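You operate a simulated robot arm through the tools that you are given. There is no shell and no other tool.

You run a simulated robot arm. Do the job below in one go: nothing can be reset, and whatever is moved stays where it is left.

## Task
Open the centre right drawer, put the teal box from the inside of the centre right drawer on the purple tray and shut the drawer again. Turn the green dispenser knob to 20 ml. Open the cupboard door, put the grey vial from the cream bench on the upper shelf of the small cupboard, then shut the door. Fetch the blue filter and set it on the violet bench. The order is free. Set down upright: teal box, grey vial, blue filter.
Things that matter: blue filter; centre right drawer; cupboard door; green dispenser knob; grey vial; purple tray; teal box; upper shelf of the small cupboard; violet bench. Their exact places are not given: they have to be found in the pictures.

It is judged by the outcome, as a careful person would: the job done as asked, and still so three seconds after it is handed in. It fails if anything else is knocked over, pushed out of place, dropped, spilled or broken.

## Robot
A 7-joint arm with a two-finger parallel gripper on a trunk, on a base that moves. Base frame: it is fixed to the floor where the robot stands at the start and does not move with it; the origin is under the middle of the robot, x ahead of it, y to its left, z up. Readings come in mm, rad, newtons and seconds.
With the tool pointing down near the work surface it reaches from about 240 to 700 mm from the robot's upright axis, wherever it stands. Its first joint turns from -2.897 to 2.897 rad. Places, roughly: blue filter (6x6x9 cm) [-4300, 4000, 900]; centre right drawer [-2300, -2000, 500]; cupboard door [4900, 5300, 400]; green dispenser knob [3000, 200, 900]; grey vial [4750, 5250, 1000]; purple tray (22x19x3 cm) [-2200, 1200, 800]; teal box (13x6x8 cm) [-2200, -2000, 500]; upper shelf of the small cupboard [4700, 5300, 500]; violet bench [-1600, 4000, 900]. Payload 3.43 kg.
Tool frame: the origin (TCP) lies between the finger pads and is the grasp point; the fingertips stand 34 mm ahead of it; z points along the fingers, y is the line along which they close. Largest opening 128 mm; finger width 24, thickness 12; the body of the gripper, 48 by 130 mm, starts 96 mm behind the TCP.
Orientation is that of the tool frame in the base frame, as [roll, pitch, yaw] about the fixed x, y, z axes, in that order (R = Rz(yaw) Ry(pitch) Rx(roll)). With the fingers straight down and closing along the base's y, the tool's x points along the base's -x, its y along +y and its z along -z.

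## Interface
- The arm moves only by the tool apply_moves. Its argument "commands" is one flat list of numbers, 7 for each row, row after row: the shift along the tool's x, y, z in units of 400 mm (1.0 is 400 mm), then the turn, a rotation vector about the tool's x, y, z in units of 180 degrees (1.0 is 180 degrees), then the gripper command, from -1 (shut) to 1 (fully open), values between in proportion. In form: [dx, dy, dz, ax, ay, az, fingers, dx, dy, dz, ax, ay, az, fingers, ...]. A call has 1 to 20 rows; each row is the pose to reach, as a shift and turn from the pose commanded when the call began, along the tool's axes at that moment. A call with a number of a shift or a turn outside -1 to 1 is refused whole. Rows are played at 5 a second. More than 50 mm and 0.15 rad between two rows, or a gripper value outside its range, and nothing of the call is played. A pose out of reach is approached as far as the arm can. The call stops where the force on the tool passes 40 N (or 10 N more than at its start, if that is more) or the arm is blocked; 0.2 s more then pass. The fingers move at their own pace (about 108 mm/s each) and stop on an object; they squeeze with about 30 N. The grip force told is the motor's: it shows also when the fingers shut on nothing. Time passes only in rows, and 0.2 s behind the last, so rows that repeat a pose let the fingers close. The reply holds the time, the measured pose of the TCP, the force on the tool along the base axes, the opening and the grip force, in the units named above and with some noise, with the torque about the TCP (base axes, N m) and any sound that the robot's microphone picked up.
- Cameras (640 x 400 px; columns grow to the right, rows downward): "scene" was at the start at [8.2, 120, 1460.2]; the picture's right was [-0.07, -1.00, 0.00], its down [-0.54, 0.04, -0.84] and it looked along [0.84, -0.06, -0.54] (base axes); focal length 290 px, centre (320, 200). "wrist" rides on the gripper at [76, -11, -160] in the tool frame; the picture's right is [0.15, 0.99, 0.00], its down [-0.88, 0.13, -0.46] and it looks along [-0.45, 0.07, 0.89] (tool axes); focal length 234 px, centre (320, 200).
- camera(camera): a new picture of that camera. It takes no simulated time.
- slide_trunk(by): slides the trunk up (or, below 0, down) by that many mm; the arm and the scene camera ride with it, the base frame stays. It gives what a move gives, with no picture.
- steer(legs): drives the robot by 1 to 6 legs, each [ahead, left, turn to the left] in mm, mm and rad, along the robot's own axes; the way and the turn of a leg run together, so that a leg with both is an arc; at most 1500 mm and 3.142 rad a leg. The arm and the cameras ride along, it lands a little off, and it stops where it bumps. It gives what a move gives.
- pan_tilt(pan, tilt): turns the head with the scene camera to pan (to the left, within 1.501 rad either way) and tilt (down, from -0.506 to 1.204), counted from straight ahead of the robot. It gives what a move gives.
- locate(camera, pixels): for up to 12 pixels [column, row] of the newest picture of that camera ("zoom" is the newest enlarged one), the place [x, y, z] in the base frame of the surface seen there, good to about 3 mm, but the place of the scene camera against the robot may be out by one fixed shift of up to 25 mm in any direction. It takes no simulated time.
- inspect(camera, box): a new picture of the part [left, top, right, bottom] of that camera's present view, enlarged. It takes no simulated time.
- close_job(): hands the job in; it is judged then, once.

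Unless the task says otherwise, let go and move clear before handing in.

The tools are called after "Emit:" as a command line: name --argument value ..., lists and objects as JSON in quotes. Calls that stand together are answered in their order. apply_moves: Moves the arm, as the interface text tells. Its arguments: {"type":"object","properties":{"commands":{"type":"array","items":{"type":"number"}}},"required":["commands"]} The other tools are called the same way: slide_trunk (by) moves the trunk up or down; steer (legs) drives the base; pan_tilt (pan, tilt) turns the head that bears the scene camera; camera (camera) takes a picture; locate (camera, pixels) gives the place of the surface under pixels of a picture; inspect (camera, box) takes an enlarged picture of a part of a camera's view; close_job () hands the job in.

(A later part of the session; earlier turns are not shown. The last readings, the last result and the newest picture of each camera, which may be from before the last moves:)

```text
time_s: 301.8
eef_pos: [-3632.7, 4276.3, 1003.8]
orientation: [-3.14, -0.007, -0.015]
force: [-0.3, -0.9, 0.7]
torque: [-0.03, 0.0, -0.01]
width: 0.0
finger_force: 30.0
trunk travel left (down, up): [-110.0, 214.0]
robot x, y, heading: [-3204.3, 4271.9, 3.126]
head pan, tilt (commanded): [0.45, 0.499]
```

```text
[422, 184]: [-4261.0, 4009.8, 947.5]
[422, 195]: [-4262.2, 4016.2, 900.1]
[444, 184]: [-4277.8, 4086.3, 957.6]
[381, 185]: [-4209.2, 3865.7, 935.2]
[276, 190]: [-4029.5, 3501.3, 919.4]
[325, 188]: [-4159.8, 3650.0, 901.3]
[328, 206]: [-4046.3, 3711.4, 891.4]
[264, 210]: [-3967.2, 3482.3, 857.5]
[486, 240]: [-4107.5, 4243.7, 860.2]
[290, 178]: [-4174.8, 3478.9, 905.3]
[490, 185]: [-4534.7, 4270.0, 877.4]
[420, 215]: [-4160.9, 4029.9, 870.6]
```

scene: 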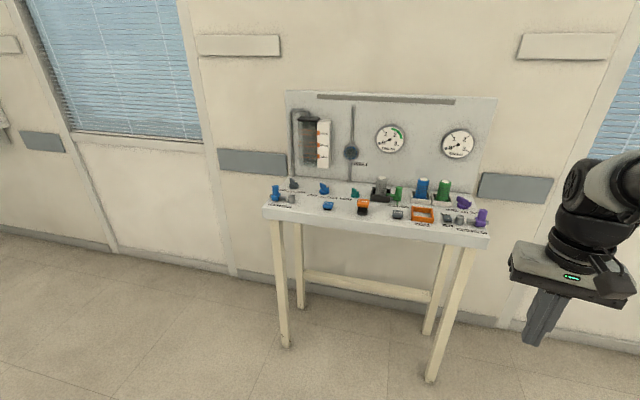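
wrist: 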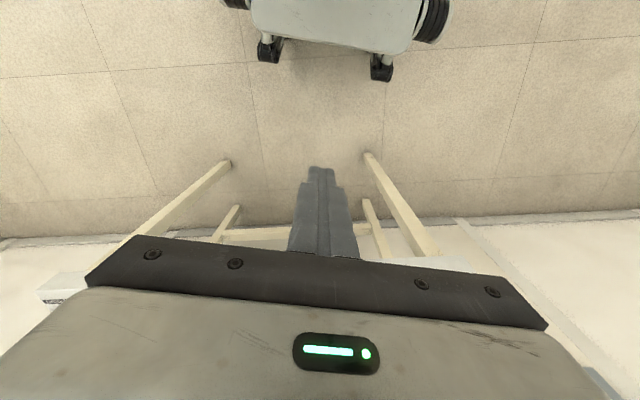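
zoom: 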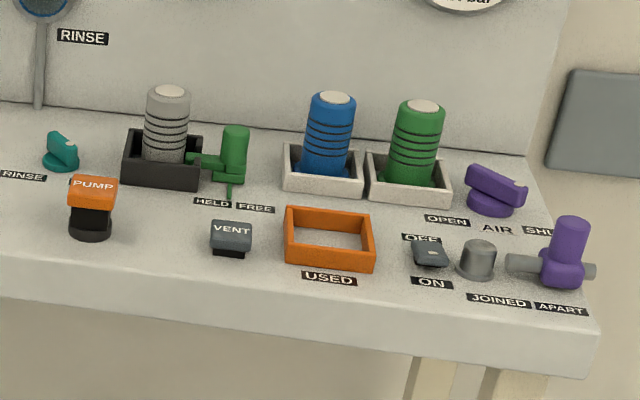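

The blue filter (a ribbed cylinder in a white open box) is near [-4298,4019]; the table is turned about 10°, with neighbours close on both sides. I'll square up to the table and approach.

Emit:
slide_trunk --by 80

Emit:
steer --legs '[[0, 0, 0.19], [480, 54, 0]]'

Emit:
camera --camera "wrist"

Emit:
pan_tilt --pan 0.3 --tilt 0.6

Emit:
camera --camera "scene"

```text
time_s: 302.9
eef_pos: [-3632.9, 4277.1, 1084.2]
orientation: [-3.137, -0.006, -0.016]
force: [0.9, 0.1, 0.2]
torque: [0.0, -0.03, -0.03]
width: 0.0
finger_force: 29.8
trunk travel left (down, up): [-190.0, 134.0]
robot x, y, heading: [-3204.9, 4271.2, 3.128]
head pan, tilt (commanded): [0.45, 0.499]
```

```text
time_s: 306.6
eef_pos: [-4091.2, 4055.6, 1085.2]
orientation: [-3.138, -0.005, 0.177]
force: [0.2, -1.2, 0.5]
torque: [0.02, 0.01, -0.02]
width: 0.0
finger_force: 30.3
trunk travel left (down, up): [-190.0, 134.0]
robot x, y, heading: [-3669.9, 4134.0, -2.96]
head pan, tilt (commanded): [0.45, 0.499]
```

```text
taken
```

wrist: 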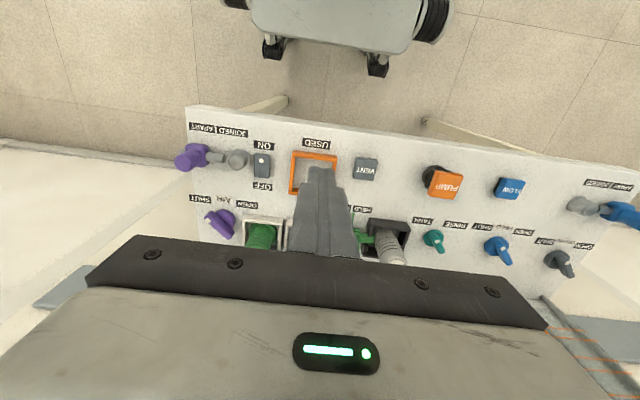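

```text
time_s: 307.2
eef_pos: [-4091.7, 4056.0, 1085.0]
orientation: [-3.138, -0.006, 0.177]
force: [0.1, 0.6, -1.3]
torque: [0.02, -0.01, 0.0]
width: 0.3
finger_force: 30.2
trunk travel left (down, up): [-190.0, 134.0]
robot x, y, heading: [-3674.2, 4132.1, -2.966]
head pan, tilt (commanded): [0.3, 0.6]
```

```text
taken
```

scene: 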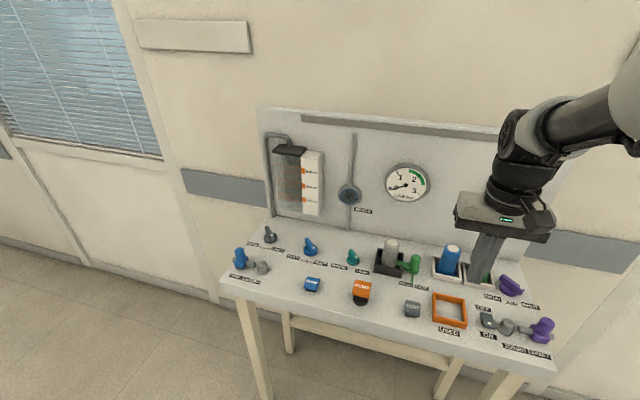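

The blue filter shows at [449,260] in the scene view; closed fingers hide it in the wrist view. I'll open the fingers wide and zoom in with both cameras.

Emit:
apply_moves --commands '[0, 0, 0, 0, 0, 0, 0, 0, 0, 0, 0, 0, 0, 0.6, 0, 0, 0, 0, 0, 0, 0.9, 0, 0, 0, 0, 0, 0, 0.9]'

Emit:
inspect --camera "wrist" --box '[200, 130, 440, 270]'

Emit:
inspect --camera "scene" --box '[370, 220, 530, 310]'

Emit:
locate --camera "zoom" --pixels '[[320, 115], [315, 150], [300, 150], [335, 150], [310, 210], [345, 215], [290, 195], [360, 130], [240, 215], [320, 108]]'

```text
time_s: 308.2
eef_pos: [-4093.1, 4057.8, 1084.5]
orientation: [-3.139, -0.007, 0.177]
force: [1.0, -0.2, 0.5]
torque: [0.01, -0.01, 0.0]
width: 121.4
finger_force: 0.1
trunk travel left (down, up): [-190.0, 134.0]
robot x, y, heading: [-3669.6, 4132.4, -2.965]
head pan, tilt (commanded): [0.3, 0.6]
```

```text
2.67 times, centred on (320, 200) of wrist
```

zoom: 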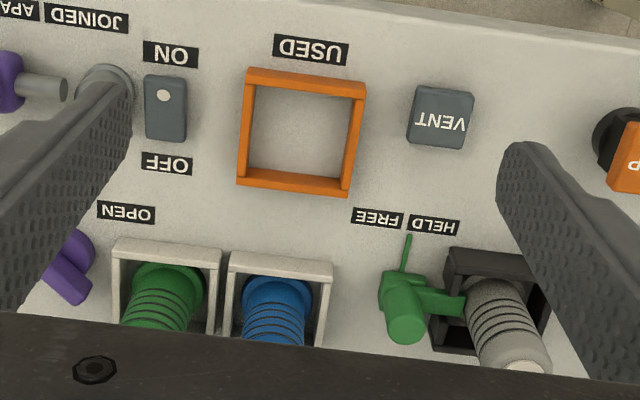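

```text
4.00 times, centred on (450, 265) of scene
```

zoom: 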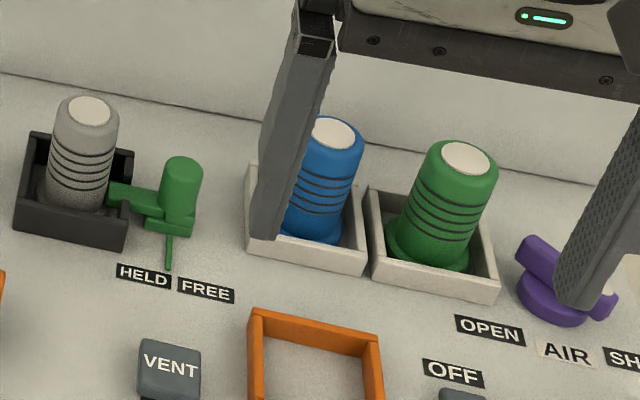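

```text
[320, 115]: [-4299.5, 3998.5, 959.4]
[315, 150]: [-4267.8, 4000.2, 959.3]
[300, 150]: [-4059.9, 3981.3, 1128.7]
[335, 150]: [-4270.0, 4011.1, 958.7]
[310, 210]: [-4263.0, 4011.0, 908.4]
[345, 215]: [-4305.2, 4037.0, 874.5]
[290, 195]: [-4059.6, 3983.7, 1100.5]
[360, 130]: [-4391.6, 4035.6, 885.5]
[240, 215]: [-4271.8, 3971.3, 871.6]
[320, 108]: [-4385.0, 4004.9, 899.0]
```

The filter's cap reads near [-4291,4014,949] after correction, with the panel about 100 mm behind it. I'll move the open gripper directly above at the present height and check with the wrist camera.

Emit:
apply_moves --commands '[-0.1, 0.004, 0, 0, 0, 0, 0.1, -0.2, 0.008, 0, 0, 0, 0, 0.1, -0.3, 0.012, 0, 0, 0, 0, 0.1, -0.4, 0.016, 0, 0, 0, 0, 0.1, -0.48, 0.018, 0, 0, 0, 0, 0.1]'

Emit:
camera --camera "wrist"

Emit:
camera --camera "scene"

```text
time_s: 309.4
eef_pos: [-4281.6, 4014.5, 1084.0]
orientation: [-3.137, -0.008, 0.179]
force: [0.5, -0.2, -0.3]
torque: [0.01, 0.06, -0.01]
width: 70.3
finger_force: 0.1
trunk travel left (down, up): [-190.0, 134.0]
robot x, y, heading: [-3674.3, 4133.1, -2.964]
head pan, tilt (commanded): [0.3, 0.6]
```

```text
taken
```

wrist: 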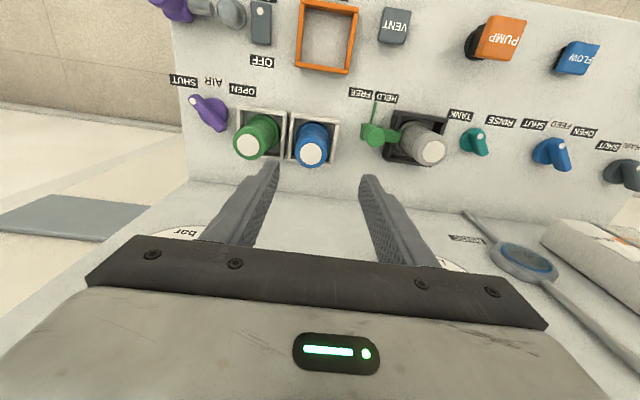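

```text
taken
```

scene: 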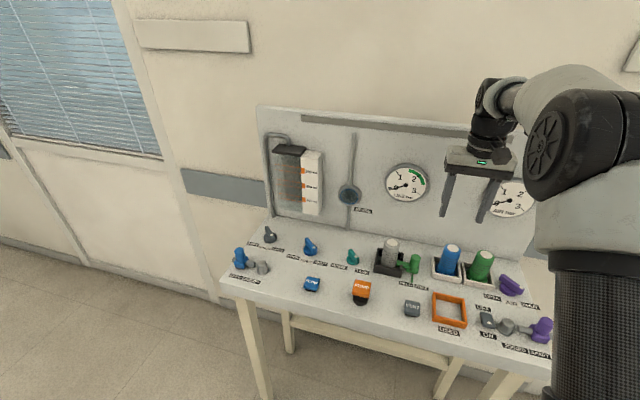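

The blue cap is at [311,152] in the wrist view. I'll locate it, its holder rim, the neighbours and the panel.

Emit:
locate --camera "wrist" --pixels '[[311, 152], [303, 152], [319, 152], [247, 146], [297, 128], [333, 128], [373, 133], [330, 165], [310, 128], [310, 200], [340, 215], [290, 164]]'

Emit:
inspect --camera "wrist" --box '[220, 90, 400, 200]'

```text
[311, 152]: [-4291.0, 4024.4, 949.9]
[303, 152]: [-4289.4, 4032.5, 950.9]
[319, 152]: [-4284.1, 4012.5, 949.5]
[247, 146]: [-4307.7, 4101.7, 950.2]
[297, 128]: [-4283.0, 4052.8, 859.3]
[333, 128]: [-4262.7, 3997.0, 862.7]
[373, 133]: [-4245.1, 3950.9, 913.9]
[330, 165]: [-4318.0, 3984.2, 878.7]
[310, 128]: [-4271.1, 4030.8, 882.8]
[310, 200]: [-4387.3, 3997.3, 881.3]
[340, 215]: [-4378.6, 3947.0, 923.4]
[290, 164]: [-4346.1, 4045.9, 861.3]
```

```text
3.56 times, centred on (310, 145) of wrist
```

zoom: 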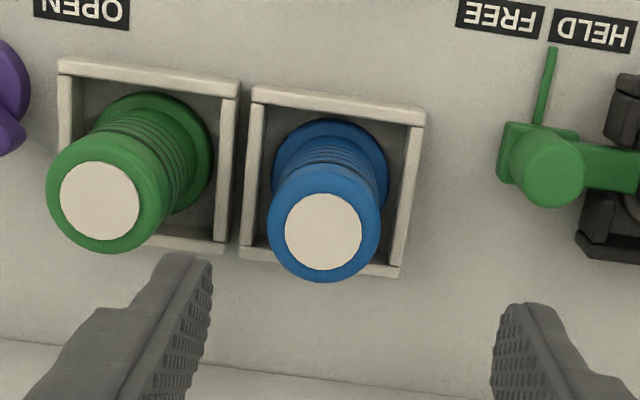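

Emit:
locate --camera "zoom" --pixels '[[323, 231], [288, 231], [358, 231], [323, 197], [323, 265], [272, 225], [377, 230], [322, 180], [322, 278], [255, 95], [420, 112], [250, 250]]'

```text
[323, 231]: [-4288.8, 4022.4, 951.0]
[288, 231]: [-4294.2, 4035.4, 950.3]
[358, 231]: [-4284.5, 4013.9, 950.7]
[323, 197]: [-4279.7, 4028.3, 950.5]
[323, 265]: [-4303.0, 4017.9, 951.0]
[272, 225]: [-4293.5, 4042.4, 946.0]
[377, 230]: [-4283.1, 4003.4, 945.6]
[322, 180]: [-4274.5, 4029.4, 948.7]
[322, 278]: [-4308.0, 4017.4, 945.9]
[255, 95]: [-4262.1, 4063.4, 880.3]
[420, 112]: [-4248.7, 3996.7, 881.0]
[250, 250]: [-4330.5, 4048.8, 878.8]
```

The filter's axis is at [-4290,4023], top z≈950, holder rim z≈881, body about 40 mm wide. I'll descend to TCP z≈925 (tips just above the holder rim).

Emit:
apply_moves --commands '[-0.017, -0.0247, 0.06, 0, 0, 0, 0.1, -0.017, -0.0247, 0.15, 0, 0, 0, 0.1, -0.017, -0.0247, 0.24, 0, 0, 0, 0.1, -0.017, -0.0247, 0.33, 0, 0, 0, 0.1, -0.017, -0.0247, 0.3975, 0, 0, 0, 0.1]'

Emit:
camera --camera "wrist"

```text
time_s: 310.6
eef_pos: [-4287.3, 4027.7, 924.7]
orientation: [-3.139, -0.005, 0.178]
force: [0.6, 0.9, 0.2]
torque: [0.03, 0.0, 0.0]
width: 70.3
finger_force: 0.0
trunk travel left (down, up): [-190.0, 134.0]
robot x, y, heading: [-3667.8, 4133.5, -2.965]
head pan, tilt (commanded): [0.3, 0.6]
```

```text
taken
```

wrist: 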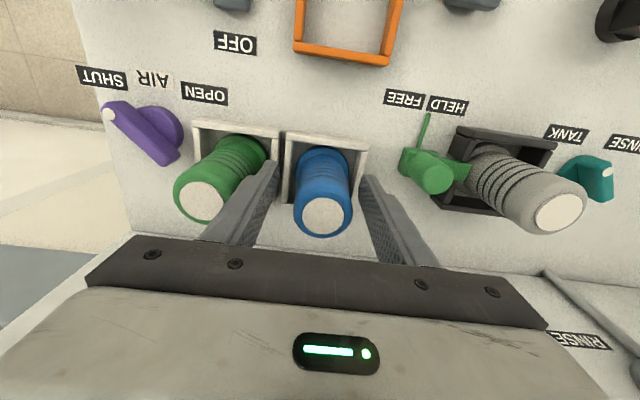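

The blue filter is centred between the fingers, with no contact on the green one. I'll close and check the grip.

Emit:
apply_moves --commands '[0, 0, 0, 0, 0, 0, -0.4, 0, 0, 0, 0, 0, 0, -1, 0, 0, 0, 0, 0, 0, -1, 0, 0, 0, 0, 0, 0, -1]'

Emit:
camera --camera "wrist"

```text
time_s: 311.6
eef_pos: [-4287.1, 4026.5, 925.5]
orientation: [-3.138, -0.006, 0.177]
force: [0.0, -0.6, 0.5]
torque: [-0.03, 0.0, 0.03]
width: 40.6
finger_force: 30.1
trunk travel left (down, up): [-190.0, 134.0]
robot x, y, heading: [-3669.7, 4130.5, -2.959]
head pan, tilt (commanded): [0.3, 0.6]
```

```text
taken
```

wrist: 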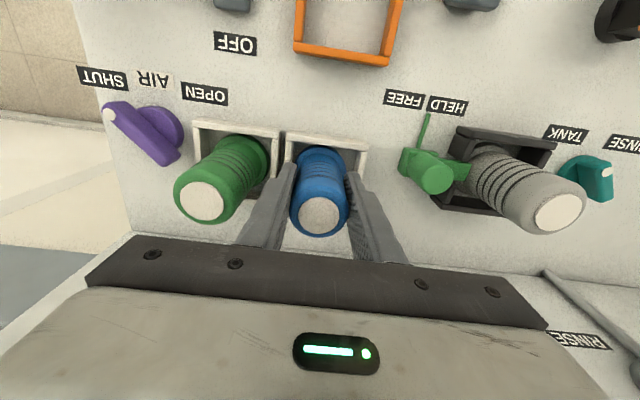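

The filter is gripped (40.6 mm). I'll lift it straight up.

Emit:
apply_moves --commands '[0, 0, -0.03, 0, 0, 0, -1, 0, 0, -0.08, 0, 0, 0, -1, 0, 0, -0.15, 0, 0, 0, -1, 0, 0, -0.25, 0, 0, 0, -1, 0.05, 0, -0.35, 0, 0, 0, -1, 0.15, 0, -0.4, 0, 0, 0, -1, 0.25, 0, -0.42, 0, 0, 0, -1, 0.37, 0, -0.42, 0, 0, 0, -1, 0.48, 0, -0.42, 0, 0, 0, -1]'

Emit:
camera --camera "wrist"

Emit:
camera --camera "scene"

```text
time_s: 313.6
eef_pos: [-4098.3, 4057.5, 1091.3]
orientation: [-3.138, -0.008, 0.178]
force: [0.8, 0.2, -1.0]
torque: [0.02, 0.0, -0.03]
width: 40.7
finger_force: 30.3
trunk travel left (down, up): [-190.0, 134.0]
robot x, y, heading: [-3670.5, 4128.8, -2.963]
head pan, tilt (commanded): [0.3, 0.6]
```

```text
taken
```

wrist: 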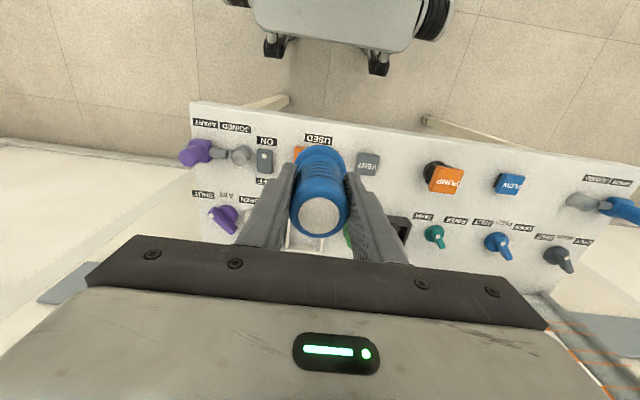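

```text
taken
```

scene: 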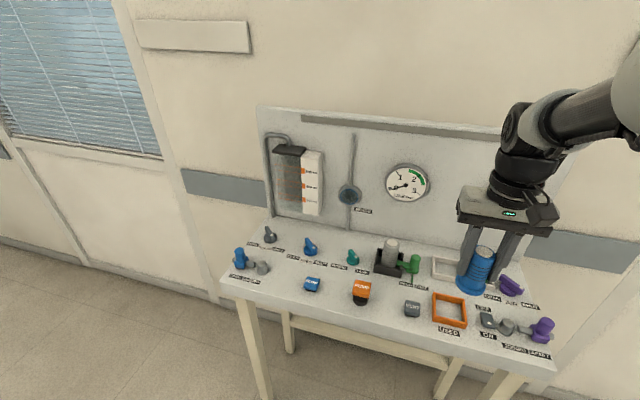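

The blue filter is held above the table. I'll back away, turn around and look at the violet bench.

Emit:
steer --legs '[[-350, 0, 0], [0, 0, 2.963]]'

Emit:
pan_tilt --pan 0.1 --tilt 0.5

Emit:
camera --camera "scene"

```text
time_s: 323.0
eef_pos: [-2882.9, 4180.7, 1092.5]
orientation: [-3.139, -0.005, 3.113]
force: [0.7, 0.5, -1.8]
torque: [0.01, 0.0, 0.0]
width: 40.8
finger_force: 30.1
trunk travel left (down, up): [-190.0, 134.0]
robot x, y, heading: [-3318.1, 4193.4, -0.022]
head pan, tilt (commanded): [0.3, 0.6]
```

```text
time_s: 323.8
eef_pos: [-2883.6, 4181.5, 1093.1]
orientation: [-3.137, -0.008, 3.114]
force: [-1.2, -0.9, -1.9]
torque: [0.02, 0.02, 0.02]
width: 40.7
finger_force: 30.0
trunk travel left (down, up): [-190.0, 134.0]
robot x, y, heading: [-3323.6, 4197.5, -0.025]
head pan, tilt (commanded): [0.099, 0.499]
```

```text
taken
```

scene: 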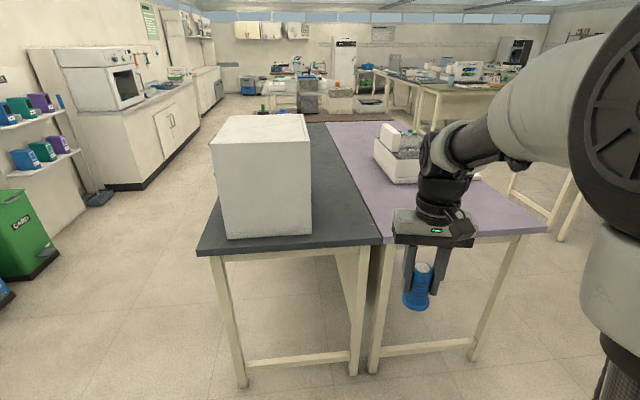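

The violet bench's end is at [470,235], beside the dark-grey bench. I'll locate its edges and free area.

Emit:
locate --camera "scene" --pixels '[[385, 238], [545, 228], [500, 222], [480, 200], [380, 235], [375, 370], [475, 352], [530, 205], [375, 195], [390, 175], [245, 380]]'

Emit:
inspect --camera "scene" --box '[320, 110, 560, 260]'

```text
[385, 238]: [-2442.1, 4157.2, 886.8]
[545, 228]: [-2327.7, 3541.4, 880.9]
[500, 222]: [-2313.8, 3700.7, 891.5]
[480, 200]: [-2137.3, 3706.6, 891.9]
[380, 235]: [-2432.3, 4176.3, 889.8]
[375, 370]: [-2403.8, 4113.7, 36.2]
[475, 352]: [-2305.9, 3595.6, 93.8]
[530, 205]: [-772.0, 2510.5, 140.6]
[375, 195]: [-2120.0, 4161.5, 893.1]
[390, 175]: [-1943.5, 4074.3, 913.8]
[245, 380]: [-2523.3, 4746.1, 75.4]
```

```text
2.67 times, centred on (440, 185) of scene
```

zoom: 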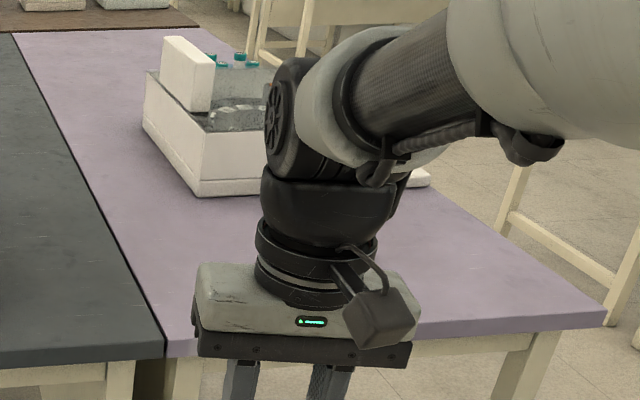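

The violet top's free corner spans x≈-2380…-1970, y≈3600…4130 at z≈882. I'll square up to its end at about [-2741,3750].

Emit:
steer --legs '[[0, 0, 0.2], [0, -542, 0], [480, 0, 0]]'

Emit:
pan_tilt --pan 0.2 --tilt 0.65

Emit:
camera --camera "scene"

Emit:
camera --camera "wrist"

```text
time_s: 332.9
eef_pos: [-2307.4, 3801.0, 1093.9]
orientation: [-3.138, -0.007, -2.973]
force: [0.2, -0.5, -1.6]
torque: [-0.04, 0.01, -0.03]
width: 41.1
finger_force: 30.0
trunk travel left (down, up): [-190.0, 134.0]
robot x, y, heading: [-2735.5, 3729.0, 0.173]
head pan, tilt (commanded): [0.099, 0.499]
```

```text
time_s: 333.6
eef_pos: [-2307.9, 3800.7, 1092.1]
orientation: [-3.138, -0.008, -2.973]
force: [0.2, 0.4, -1.4]
torque: [0.02, 0.01, 0.0]
width: 41.2
finger_force: 29.8
trunk travel left (down, up): [-190.0, 134.0]
robot x, y, heading: [-2740.9, 3727.6, 0.172]
head pan, tilt (commanded): [0.201, 0.649]
```

```text
taken
```

scene: 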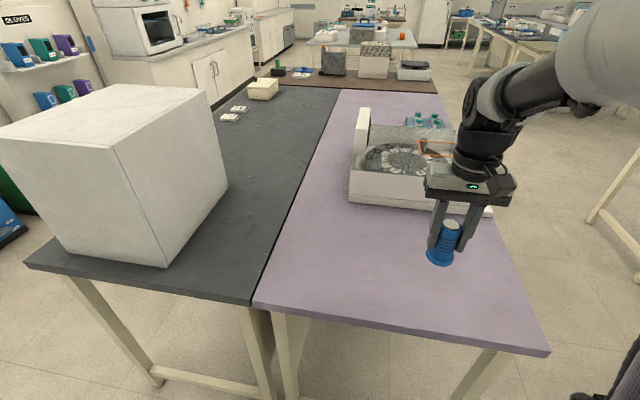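

```text
taken
```

wrist: 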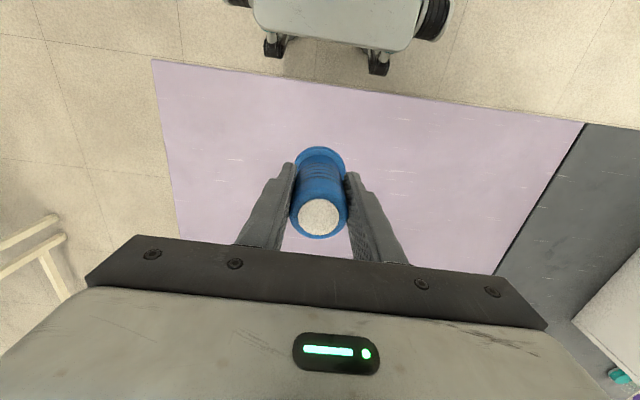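

The bench below is clear. I'll locate its height with the wrist camera, then move to about [-2190,3850] and descend most of the way.

Emit:
locate --camera "wrist" --pixels '[[230, 150], [400, 150], [450, 200], [200, 80], [320, 80]]'

Emit:
apply_moves --commands '[-0.1, 0.024, 0, 0, 0, 0, -1, -0.2, 0.048, 0.03, 0, 0, 0, -1, -0.3, 0.071, 0.08, 0, 0, 0, -1, -0.311, 0.071, 0.18, 0, 0, 0, -1, -0.311, 0.071, 0.26, 0, 0, 0, -1, -0.311, 0.071, 0.33, 0, 0, 0, -1]'

Emit:
camera --camera "scene"

```text
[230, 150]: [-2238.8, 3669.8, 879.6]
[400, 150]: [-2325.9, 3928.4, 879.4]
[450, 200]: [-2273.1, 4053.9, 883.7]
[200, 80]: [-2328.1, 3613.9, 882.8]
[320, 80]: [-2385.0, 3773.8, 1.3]
```

```text
time_s: 335.0
eef_pos: [-2191.2, 3850.3, 960.8]
orientation: [-3.137, -0.008, -2.974]
force: [0.5, -0.3, -1.5]
torque: [-0.01, 0.01, 0.03]
width: 41.0
finger_force: 30.2
trunk travel left (down, up): [-190.0, 134.0]
robot x, y, heading: [-2735.3, 3731.0, 0.174]
head pan, tilt (commanded): [0.201, 0.649]
```

```text
taken
```

scene: 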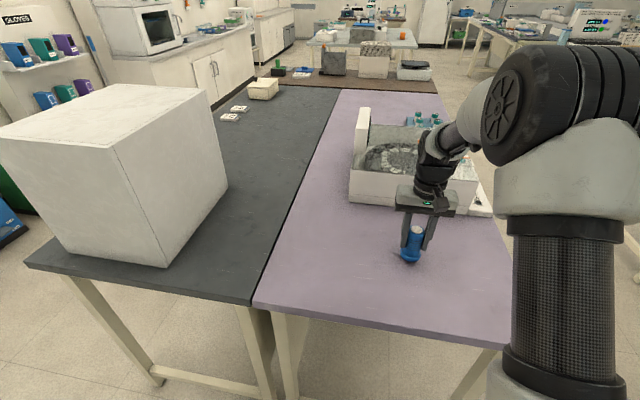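

Bench top is z≈881; the filter's bottom should be about 15–20 mm above it. I'll lower gradually and watch the force.

Emit:
apply_moves --commands '[0, 0, 0.015, 0, 0, 0, -1, 0, 0, 0.025, 0, 0, 0, -1, 0, 0, 0.031, 0, 0, 0, -1]'

Emit:
apply_moves --commands '[0, 0, 0.003, 0, 0, 0, -1, 0, 0, 0.005, 0, 0, 0, -1]'

```text
time_s: 335.8
eef_pos: [-2191.5, 3848.5, 949.2]
orientation: [-3.138, -0.006, -2.973]
force: [-0.2, 0.0, -1.5]
torque: [0.0, 0.04, -0.01]
width: 41.1
finger_force: 29.9
trunk travel left (down, up): [-190.0, 134.0]
robot x, y, heading: [-2737.2, 3727.9, 0.166]
head pan, tilt (commanded): [0.201, 0.649]
```

```text
time_s: 336.4
eef_pos: [-2191.9, 3848.6, 946.3]
orientation: [-3.138, -0.007, -2.977]
force: [-0.5, 0.0, -1.3]
torque: [-0.01, 0.0, -0.01]
width: 41.1
finger_force: 29.4
trunk travel left (down, up): [-190.0, 134.0]
robot x, y, heading: [-2739.7, 3729.9, 0.17]
head pan, tilt (commanded): [0.201, 0.649]
```

Emit:
apply_moves --commands '[0, 0, 0.003, 0, 0, 0, -1, 0, 0, 0.005, 0, 0, 0, -1]'

Emit:
inspect --camera "scene" --box '[370, 190, 460, 280]'

```text
time_s: 337.0
eef_pos: [-2191.6, 3848.6, 945.5]
orientation: [-3.138, -0.003, -2.972]
force: [-3.5, -2.5, 17.2]
torque: [0.14, 0.4, 0.04]
width: 40.9
finger_force: 30.1
trunk travel left (down, up): [-190.0, 134.0]
robot x, y, heading: [-2735.7, 3730.5, 0.171]
head pan, tilt (commanded): [0.201, 0.649]
```

```text
4.44 times, centred on (415, 235) of scene
```

zoom: 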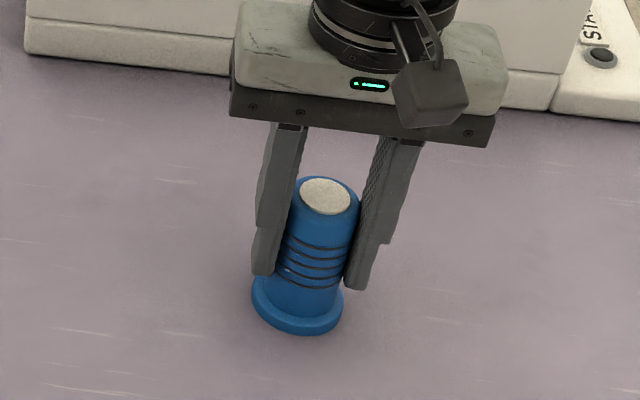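

The filter touches the bench (17 N). I'll ease up a millimetre, release and rise.

Emit:
apply_moves --commands '[0, 0, -0.002, 0, 0, 0, -1, 0, 0, -0.002, 0, 0, 0, -0.2, 0, 0, -0.002, 0, 0, 0, 0.1, 0, 0, -0.002, 0, 0, 0, 0.1, 0, 0, -0.1, 0, 0, 0, 0.1, 0, 0, -0.2, 0, 0, 0, 0.1, 0, 0, -0.3, 0, 0, 0, 0.1, 0.1, 0, -0.36, 0, 0, 0, 0, 0.2, 0, -0.36, 0, 0, 0, -0.5, 0.3, 0, -0.36, 0, 0, 0, -1]'

Emit:
camera --camera "scene"

Emit:
inspect --camera "scene" --box '[340, 190, 500, 290]'

```text
time_s: 339.2
eef_pos: [-2309.0, 3827.8, 1086.8]
orientation: [-3.14, -0.007, -2.974]
force: [0.5, 0.1, 0.0]
torque: [0.0, -0.01, -0.04]
width: 0.1
finger_force: 30.3
trunk travel left (down, up): [-190.0, 134.0]
robot x, y, heading: [-2736.3, 3729.6, 0.167]
head pan, tilt (commanded): [0.201, 0.649]
```

```text
taken
```

scene: 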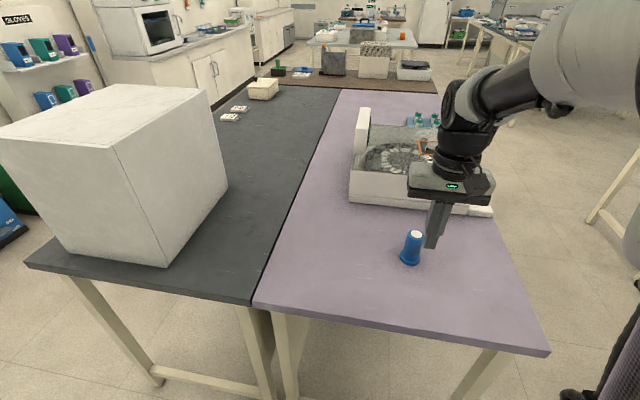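

```text
4.00 times, centred on (420, 240) of scene
```

zoom: 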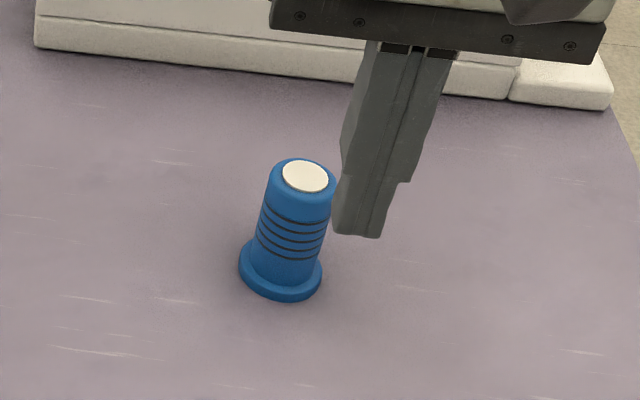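

The blue filter stands upright on the violet bench. Next I'll back off and drive along the aisle (y≈2950) eastward toward the remaining tasks, then look.

Emit:
steer --legs '[[-150, 0, 0], [0, 0, -0.167], [0, -760, 0], [1500, 0, 0], [1300, 0, 0]]'

Emit:
pan_tilt --pan 0.4 --tilt 0.3

Emit:
camera --camera "scene"

Emit:
pan_tilt --pan -0.5 --tilt 0.3

Emit:
camera --camera "scene"

```text
time_s: 361.7
eef_pos: [344.0, 2938.0, 1086.9]
orientation: [-3.14, -0.008, 3.124]
force: [0.5, -0.3, -0.6]
torque: [0.01, 0.01, 0.0]
width: 0.0
finger_force: 29.9
trunk travel left (down, up): [-190.0, 134.0]
robot x, y, heading: [-96.2, 2920.9, -0.021]
head pan, tilt (commanded): [0.201, 0.649]
```

```text
time_s: 362.5
eef_pos: [345.0, 2937.4, 1088.0]
orientation: [-3.139, -0.006, 3.124]
force: [0.0, -0.6, -0.2]
torque: [-0.05, 0.03, -0.02]
width: 0.1
finger_force: 30.1
trunk travel left (down, up): [-190.0, 134.0]
robot x, y, heading: [-94.4, 2919.3, -0.016]
head pan, tilt (commanded): [0.4, 0.3]
```

```text
taken
```

scene: 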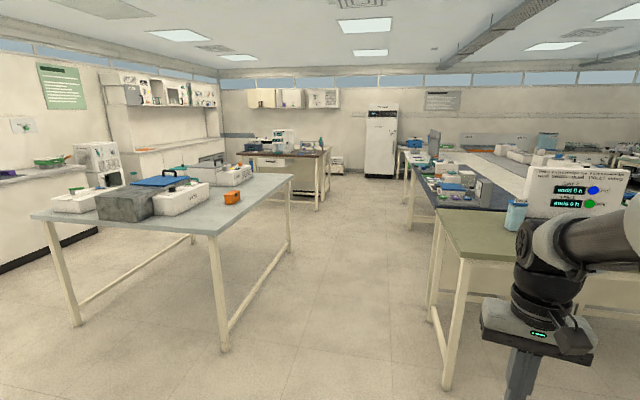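

```text
time_s: 363.7
eef_pos: [344.9, 2937.5, 1086.7]
orientation: [-3.137, -0.005, 3.124]
force: [-0.3, 0.3, -0.2]
torque: [-0.02, 0.03, 0.0]
width: 0.0
finger_force: 29.8
trunk travel left (down, up): [-190.0, 134.0]
robot x, y, heading: [-95.0, 2919.1, -0.015]
head pan, tilt (commanded): [-0.499, 0.3]
```

```text
taken
```

scene: 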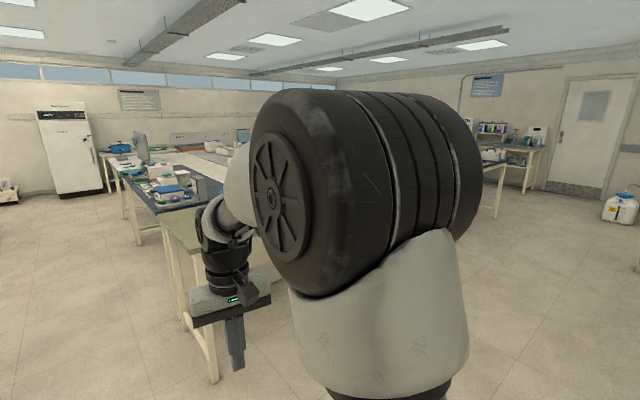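

The aisle ahead continues between the pale-blue bench and the green bench. I'll locate landmarks in the left view toward the far bench around [285,165].

Emit:
pan_tilt --pan 0.4 --tilt 0.3

Emit:
camera --camera "scene"

Emit:
locate --camera "scene" --pixels '[[285, 155], [320, 205], [270, 185], [335, 165], [380, 170], [225, 350], [445, 385], [180, 150], [300, 180], [410, 215], [290, 245], [75, 320]]'

Emit:
inspect --camera "scene" --box '[130, 70, 410, 220]'

```text
time_s: 364.9
eef_pos: [344.8, 2938.6, 1087.0]
orientation: [-3.137, -0.005, 3.123]
force: [-0.7, -0.5, 0.0]
torque: [-0.01, -0.03, -0.03]
width: 0.0
finger_force: 30.4
trunk travel left (down, up): [-190.0, 134.0]
robot x, y, heading: [-100.1, 2921.6, -0.017]
head pan, tilt (commanded): [0.4, 0.3]
```

```text
taken
```

scene: 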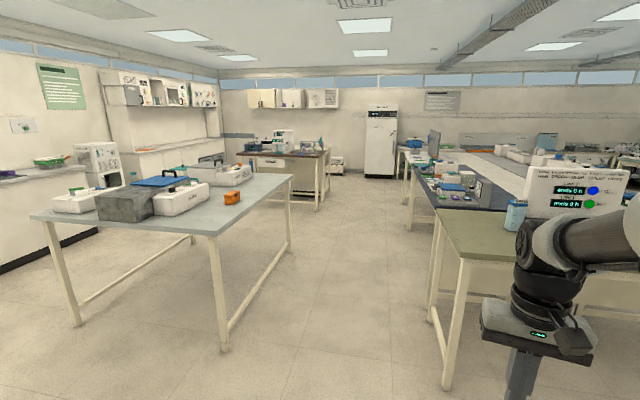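

```text
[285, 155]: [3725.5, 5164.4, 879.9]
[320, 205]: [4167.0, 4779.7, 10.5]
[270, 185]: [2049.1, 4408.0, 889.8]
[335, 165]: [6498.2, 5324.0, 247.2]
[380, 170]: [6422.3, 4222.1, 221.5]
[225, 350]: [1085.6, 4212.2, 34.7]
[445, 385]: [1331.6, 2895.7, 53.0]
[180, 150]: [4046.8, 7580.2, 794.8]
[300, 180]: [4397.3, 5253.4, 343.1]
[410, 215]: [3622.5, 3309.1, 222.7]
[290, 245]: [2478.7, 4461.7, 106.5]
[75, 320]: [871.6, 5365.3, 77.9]
```

```text
2.29 times, centred on (270, 145) of scene
```

zoom: 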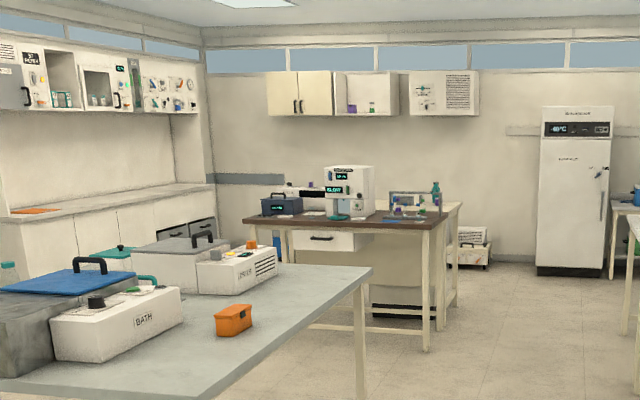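

The cream bench seems to stand behind the brown-topped bench, near [4700,5250], and the cupboard likely opens toward +x. I'll drive down the aisle (y≈3550–3900) toward it.

Emit:
steer --legs '[[0, 0, 0.017], [1000, 600, 0], [1400, 80, 0]]'

Emit:
pan_tilt --pan 0.5 --tilt 0.35

Emit:
camera --camera "scene"

Emit:
pan_tilt --pan -0.9 --tilt 0.35

Emit:
camera --camera "scene"

```text
time_s: 378.1
eef_pos: [2742.5, 3622.3, 1087.2]
orientation: [-3.139, -0.007, -3.14]
force: [0.0, 0.4, 0.7]
torque: [-0.01, 0.01, 0.0]
width: 0.0
finger_force: 29.6
trunk travel left (down, up): [-190.0, 134.0]
robot x, y, heading: [2302.5, 3593.0, 0.0]
head pan, tilt (commanded): [0.4, 0.3]
```

```text
time_s: 378.8
eef_pos: [2741.0, 3622.6, 1087.4]
orientation: [-3.139, -0.007, -3.14]
force: [-0.7, -0.6, 0.7]
torque: [0.01, 0.02, 0.05]
width: 0.0
finger_force: 30.0
trunk travel left (down, up): [-190.0, 134.0]
robot x, y, heading: [2302.7, 3596.1, 0.007]
head pan, tilt (commanded): [0.499, 0.351]
```

```text
taken
```

scene: 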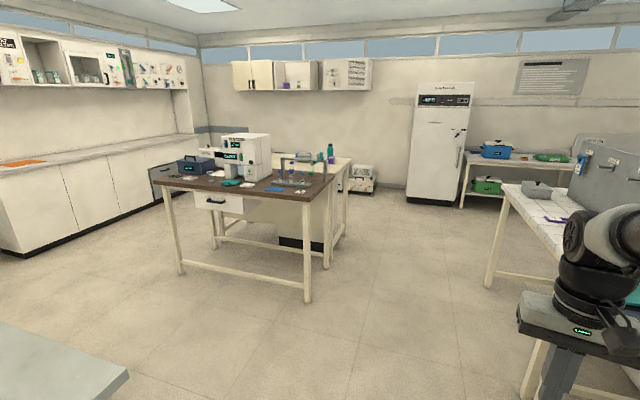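

```text
time_s: 380.3
eef_pos: [2742.2, 3622.1, 1087.2]
orientation: [-3.138, -0.007, 3.141]
force: [-0.5, 0.5, -0.2]
torque: [0.04, -0.02, 0.03]
width: 0.0
finger_force: 30.3
trunk travel left (down, up): [-190.0, 134.0]
robot x, y, heading: [2302.7, 3596.0, -0.001]
head pan, tilt (commanded): [-0.901, 0.351]
```

```text
taken
```

scene: 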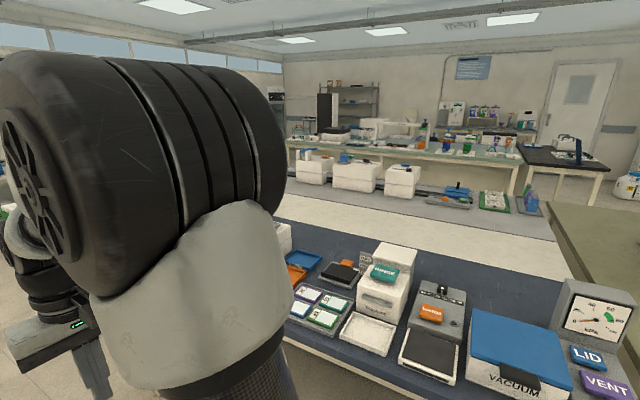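

I see the brown bench with a cream bench adjoining behind it and a white cabinet body below ([265,215]). I'll zoom in there.

Emit:
pan_tilt --pan 0.5 --tilt 0.35

Emit:
inspect --camera "scene" --box '[150, 110, 390, 310]'

Emit:
camera --camera "scene"

Emit:
locate --camera "scene" --pixels '[[308, 300], [180, 270], [328, 262], [345, 162], [300, 215], [318, 245], [280, 240], [335, 185], [330, 155], [345, 240], [250, 205], [375, 190]]'

```text
time_s: 381.9
eef_pos: [2741.7, 3624.1, 1087.3]
orientation: [-3.137, -0.007, -3.14]
force: [0.3, -0.7, -0.1]
torque: [-0.03, 0.0, 0.0]
width: 0.0
finger_force: 30.3
trunk travel left (down, up): [-190.0, 134.0]
robot x, y, heading: [2300.3, 3597.6, -0.001]
head pan, tilt (commanded): [0.499, 0.351]
```

```text
2.00 times, centred on (270, 210) of scene
```

zoom: 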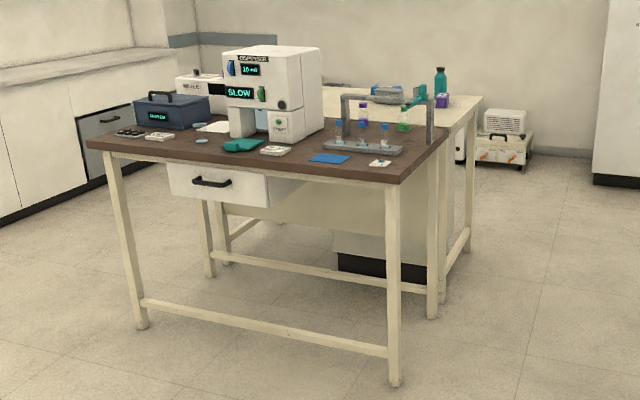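

```text
taken
```

scene: 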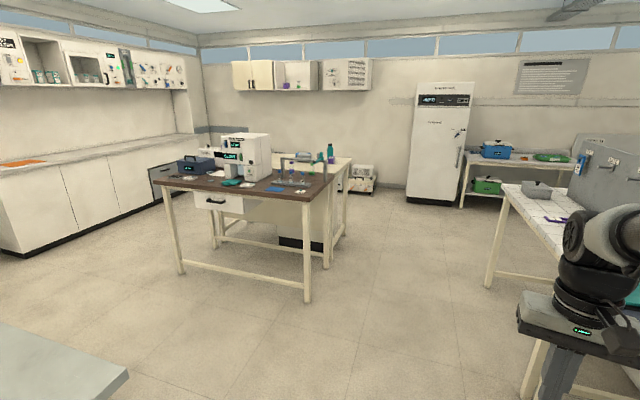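

```text
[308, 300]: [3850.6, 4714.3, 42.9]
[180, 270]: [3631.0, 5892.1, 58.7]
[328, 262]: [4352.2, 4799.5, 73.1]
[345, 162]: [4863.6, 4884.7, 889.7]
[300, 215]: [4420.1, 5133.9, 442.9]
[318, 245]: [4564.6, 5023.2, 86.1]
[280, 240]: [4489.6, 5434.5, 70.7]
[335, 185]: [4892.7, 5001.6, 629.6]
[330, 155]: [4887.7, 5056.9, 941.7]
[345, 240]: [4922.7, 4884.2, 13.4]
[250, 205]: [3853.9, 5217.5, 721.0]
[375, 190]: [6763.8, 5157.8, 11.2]
```

The cream bench spans roughly x 4350–4900, y 4800–5900, with a cabinet below facing +x. I'll check the right side of the aisle before driving around to its east side.

Emit:
locate --camera "scene" --pixels '[[490, 285], [505, 190], [530, 395], [462, 205], [550, 235], [410, 200], [475, 150], [365, 195], [560, 275]]'

Emit:
steer --legs '[[1400, 300, 0]]'

Emit:
pan_tilt --pan 0.3 --tilt 0.4

Emit:
camera --camera "scene"

```text
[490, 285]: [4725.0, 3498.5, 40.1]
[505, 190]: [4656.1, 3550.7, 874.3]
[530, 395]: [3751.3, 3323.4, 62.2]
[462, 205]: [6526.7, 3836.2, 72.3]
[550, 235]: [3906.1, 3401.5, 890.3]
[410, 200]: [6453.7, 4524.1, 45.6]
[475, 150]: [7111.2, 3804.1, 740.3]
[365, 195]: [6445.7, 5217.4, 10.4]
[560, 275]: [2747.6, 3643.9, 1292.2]
```

```text
time_s: 388.9
eef_pos: [4124.8, 3926.9, 1087.5]
orientation: [-3.138, -0.007, -3.139]
force: [-0.2, 0.1, -0.1]
torque: [0.01, 0.0, 0.01]
width: 0.1
finger_force: 29.8
trunk travel left (down, up): [-190.0, 134.0]
robot x, y, heading: [3684.2, 3900.8, 0.003]
head pan, tilt (commanded): [0.499, 0.351]
```

```text
time_s: 389.6
eef_pos: [4124.3, 3927.9, 1088.1]
orientation: [-3.141, -0.007, -3.139]
force: [-0.4, 0.3, 0.6]
torque: [0.0, -0.02, -0.03]
width: 0.0
finger_force: 29.9
trunk travel left (down, up): [-190.0, 134.0]
robot x, y, heading: [3682.3, 3902.7, 0.004]
head pan, tilt (commanded): [0.3, 0.4]
```

```text
taken
```

scene: 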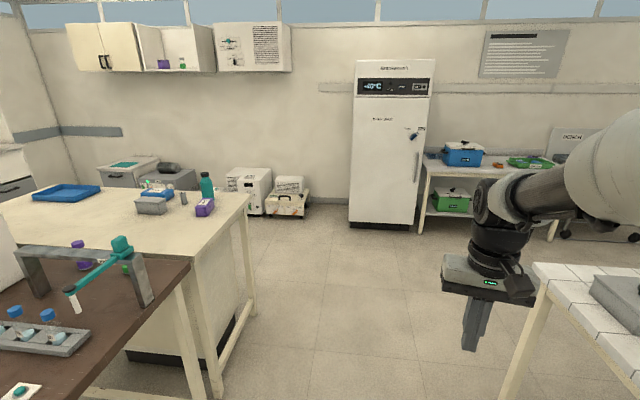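

The cream bench top is visible with several items ([185,195] etc.). I'll zoom in on it.

Emit:
inspect --camera "scene" --box '[100, 150, 270, 250]'

Emit:
locate --camera "zoom" --pixels '[[320, 175], [195, 215], [400, 215], [400, 130], [220, 150], [300, 185], [560, 170], [510, 210]]'

```text
3.76 times, centred on (185, 200) of scene
```

zoom: 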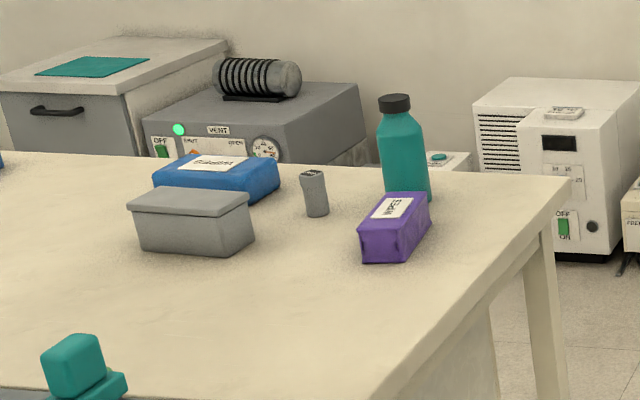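

```text
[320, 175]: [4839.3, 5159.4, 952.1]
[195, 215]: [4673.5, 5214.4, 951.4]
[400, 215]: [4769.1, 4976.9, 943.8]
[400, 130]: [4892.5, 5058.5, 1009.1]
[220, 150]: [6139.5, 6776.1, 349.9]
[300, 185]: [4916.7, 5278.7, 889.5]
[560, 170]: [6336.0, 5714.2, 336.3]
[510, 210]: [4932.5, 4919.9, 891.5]
```

The small grey vial with a cap is near [4840,5160] (zoom [315,192]). I'll drive round to the bench's east side and face it.

Emit:
steer --legs '[[1300, 180, 0], [560, 350, 0], [0, 800, 0]]'

Emit:
steer --legs '[[0, 0, 3.1]]'

Emit:
pan_tilt --pan 0.4 --tilt 0.6

Emit:
camera --camera "scene"

Emit:
pan_tilt --pan -0.5 --tilt 0.6

Emit:
camera --camera "scene"

```text
time_s: 407.3
eef_pos: [6019.8, 5203.7, 1086.9]
orientation: [-3.138, -0.008, 3.106]
force: [0.5, -0.7, 0.3]
torque: [-0.01, -0.04, 0.01]
width: 0.2
finger_force: 29.6
trunk travel left (down, up): [-190.0, 134.0]
robot x, y, heading: [5576.6, 5193.0, -0.028]
head pan, tilt (commanded): [0.3, 0.4]
```

```text
time_s: 415.1
eef_pos: [5141.3, 5214.3, 1086.4]
orientation: [-3.139, -0.007, -0.104]
force: [-0.3, -0.6, 0.4]
torque: [-0.01, 0.01, 0.04]
width: 0.0
finger_force: 30.0
trunk travel left (down, up): [-190.0, 134.0]
robot x, y, heading: [5578.6, 5195.9, 3.039]
head pan, tilt (commanded): [0.3, 0.4]
```

```text
time_s: 415.8
eef_pos: [5139.5, 5214.9, 1087.7]
orientation: [-3.138, -0.007, -0.106]
force: [0.2, 0.6, -0.4]
torque: [0.01, -0.02, 0.01]
width: 0.0
finger_force: 30.1
trunk travel left (down, up): [-190.0, 134.0]
robot x, y, heading: [5580.9, 5193.3, 3.036]
head pan, tilt (commanded): [0.4, 0.6]
```

```text
taken
```

scene: 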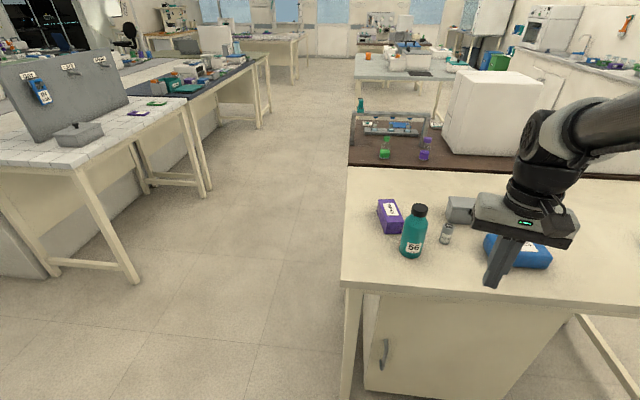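

```text
time_s: 417.0
eef_pos: [5139.8, 5214.6, 1087.2]
orientation: [-3.139, -0.007, -0.104]
force: [0.1, 0.5, 0.6]
torque: [-0.03, 0.0, -0.04]
width: 0.1
finger_force: 29.8
trunk travel left (down, up): [-190.0, 134.0]
robot x, y, heading: [5579.1, 5194.1, 3.042]
head pan, tilt (commanded): [-0.499, 0.6]
```

```text
taken
```

scene: 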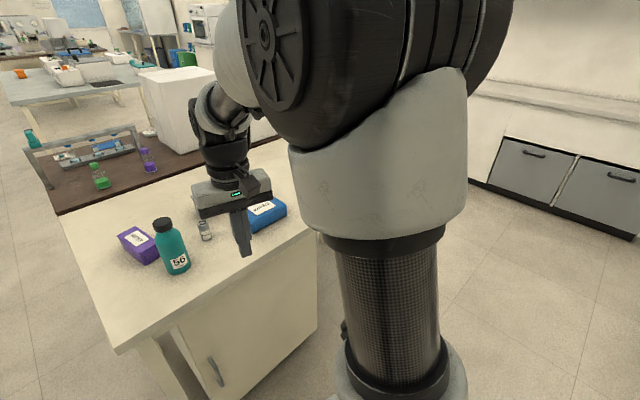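

The cream bench's cupboard door has a vertical handle at its left side ([385,352] in the first view); the vial is at [447,233] next to the teal bottle. I'll look down at the cupboard door more closely.

Emit:
pan_tilt --pan 0.2 --tilt 0.85

Emit:
camera --camera "scene"

Emit:
camera --camera "wrist"

```text
time_s: 418.1
eef_pos: [5140.5, 5212.4, 1087.5]
orientation: [-3.137, -0.007, -0.105]
force: [-0.3, -0.6, -0.2]
torque: [0.0, 0.03, 0.03]
width: 0.0
finger_force: 30.3
trunk travel left (down, up): [-190.0, 134.0]
robot x, y, heading: [5579.9, 5189.9, 3.038]
head pan, tilt (commanded): [0.201, 0.85]
```

```text
taken
```

scene: 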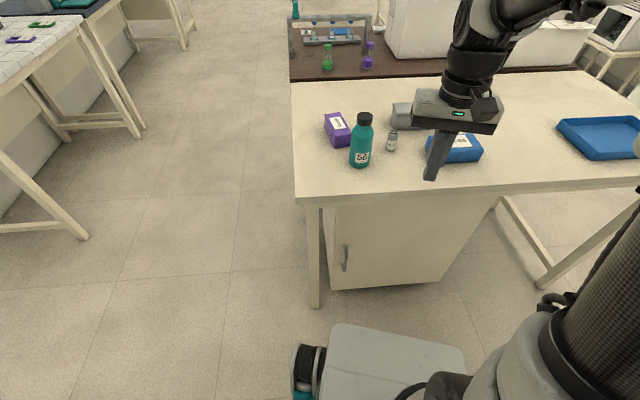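

```text
taken
```

wrist: 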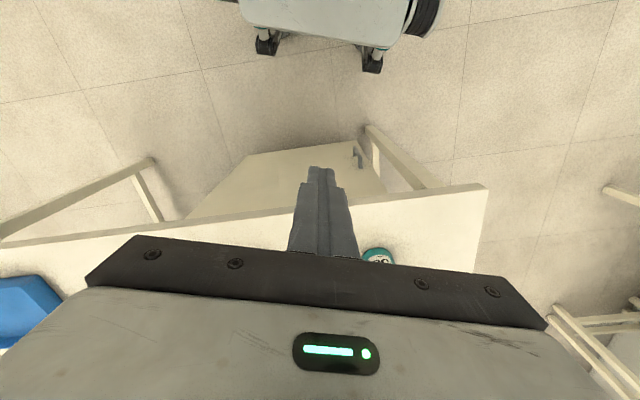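

Emit:
locate --camera "scene" --pixels '[[345, 257], [346, 247], [344, 268], [333, 288], [440, 280], [325, 215], [490, 200], [400, 250], [330, 250], [455, 250], [316, 305], [298, 200]]'

Emit:
inspect --camera "scene" --box '[290, 180, 510, 320]'

Emit:
inspect --camera "scene" --box '[310, 80, 500, 200]'

```text
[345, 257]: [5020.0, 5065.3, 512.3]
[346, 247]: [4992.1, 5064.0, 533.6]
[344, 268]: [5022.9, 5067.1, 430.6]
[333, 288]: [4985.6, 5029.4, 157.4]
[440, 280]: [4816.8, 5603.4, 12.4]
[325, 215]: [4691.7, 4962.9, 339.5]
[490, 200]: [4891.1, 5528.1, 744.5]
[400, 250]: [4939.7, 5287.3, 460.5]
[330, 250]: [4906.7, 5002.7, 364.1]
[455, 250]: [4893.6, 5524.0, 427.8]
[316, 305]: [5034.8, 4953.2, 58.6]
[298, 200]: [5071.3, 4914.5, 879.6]
```

```text
2.86 times, centred on (400, 250) of scene
```

zoom: 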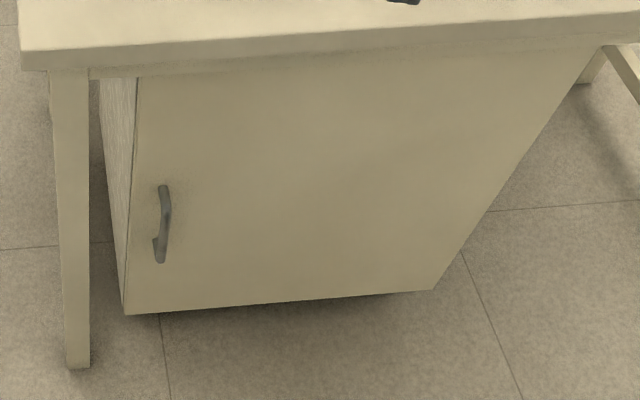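

```text
3.33 times, centred on (405, 140) of scene
```

zoom: 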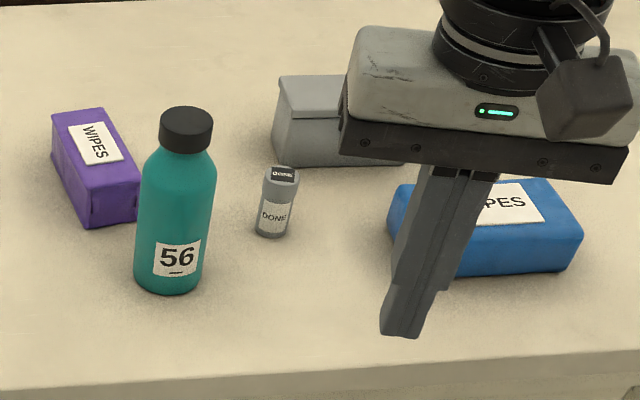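

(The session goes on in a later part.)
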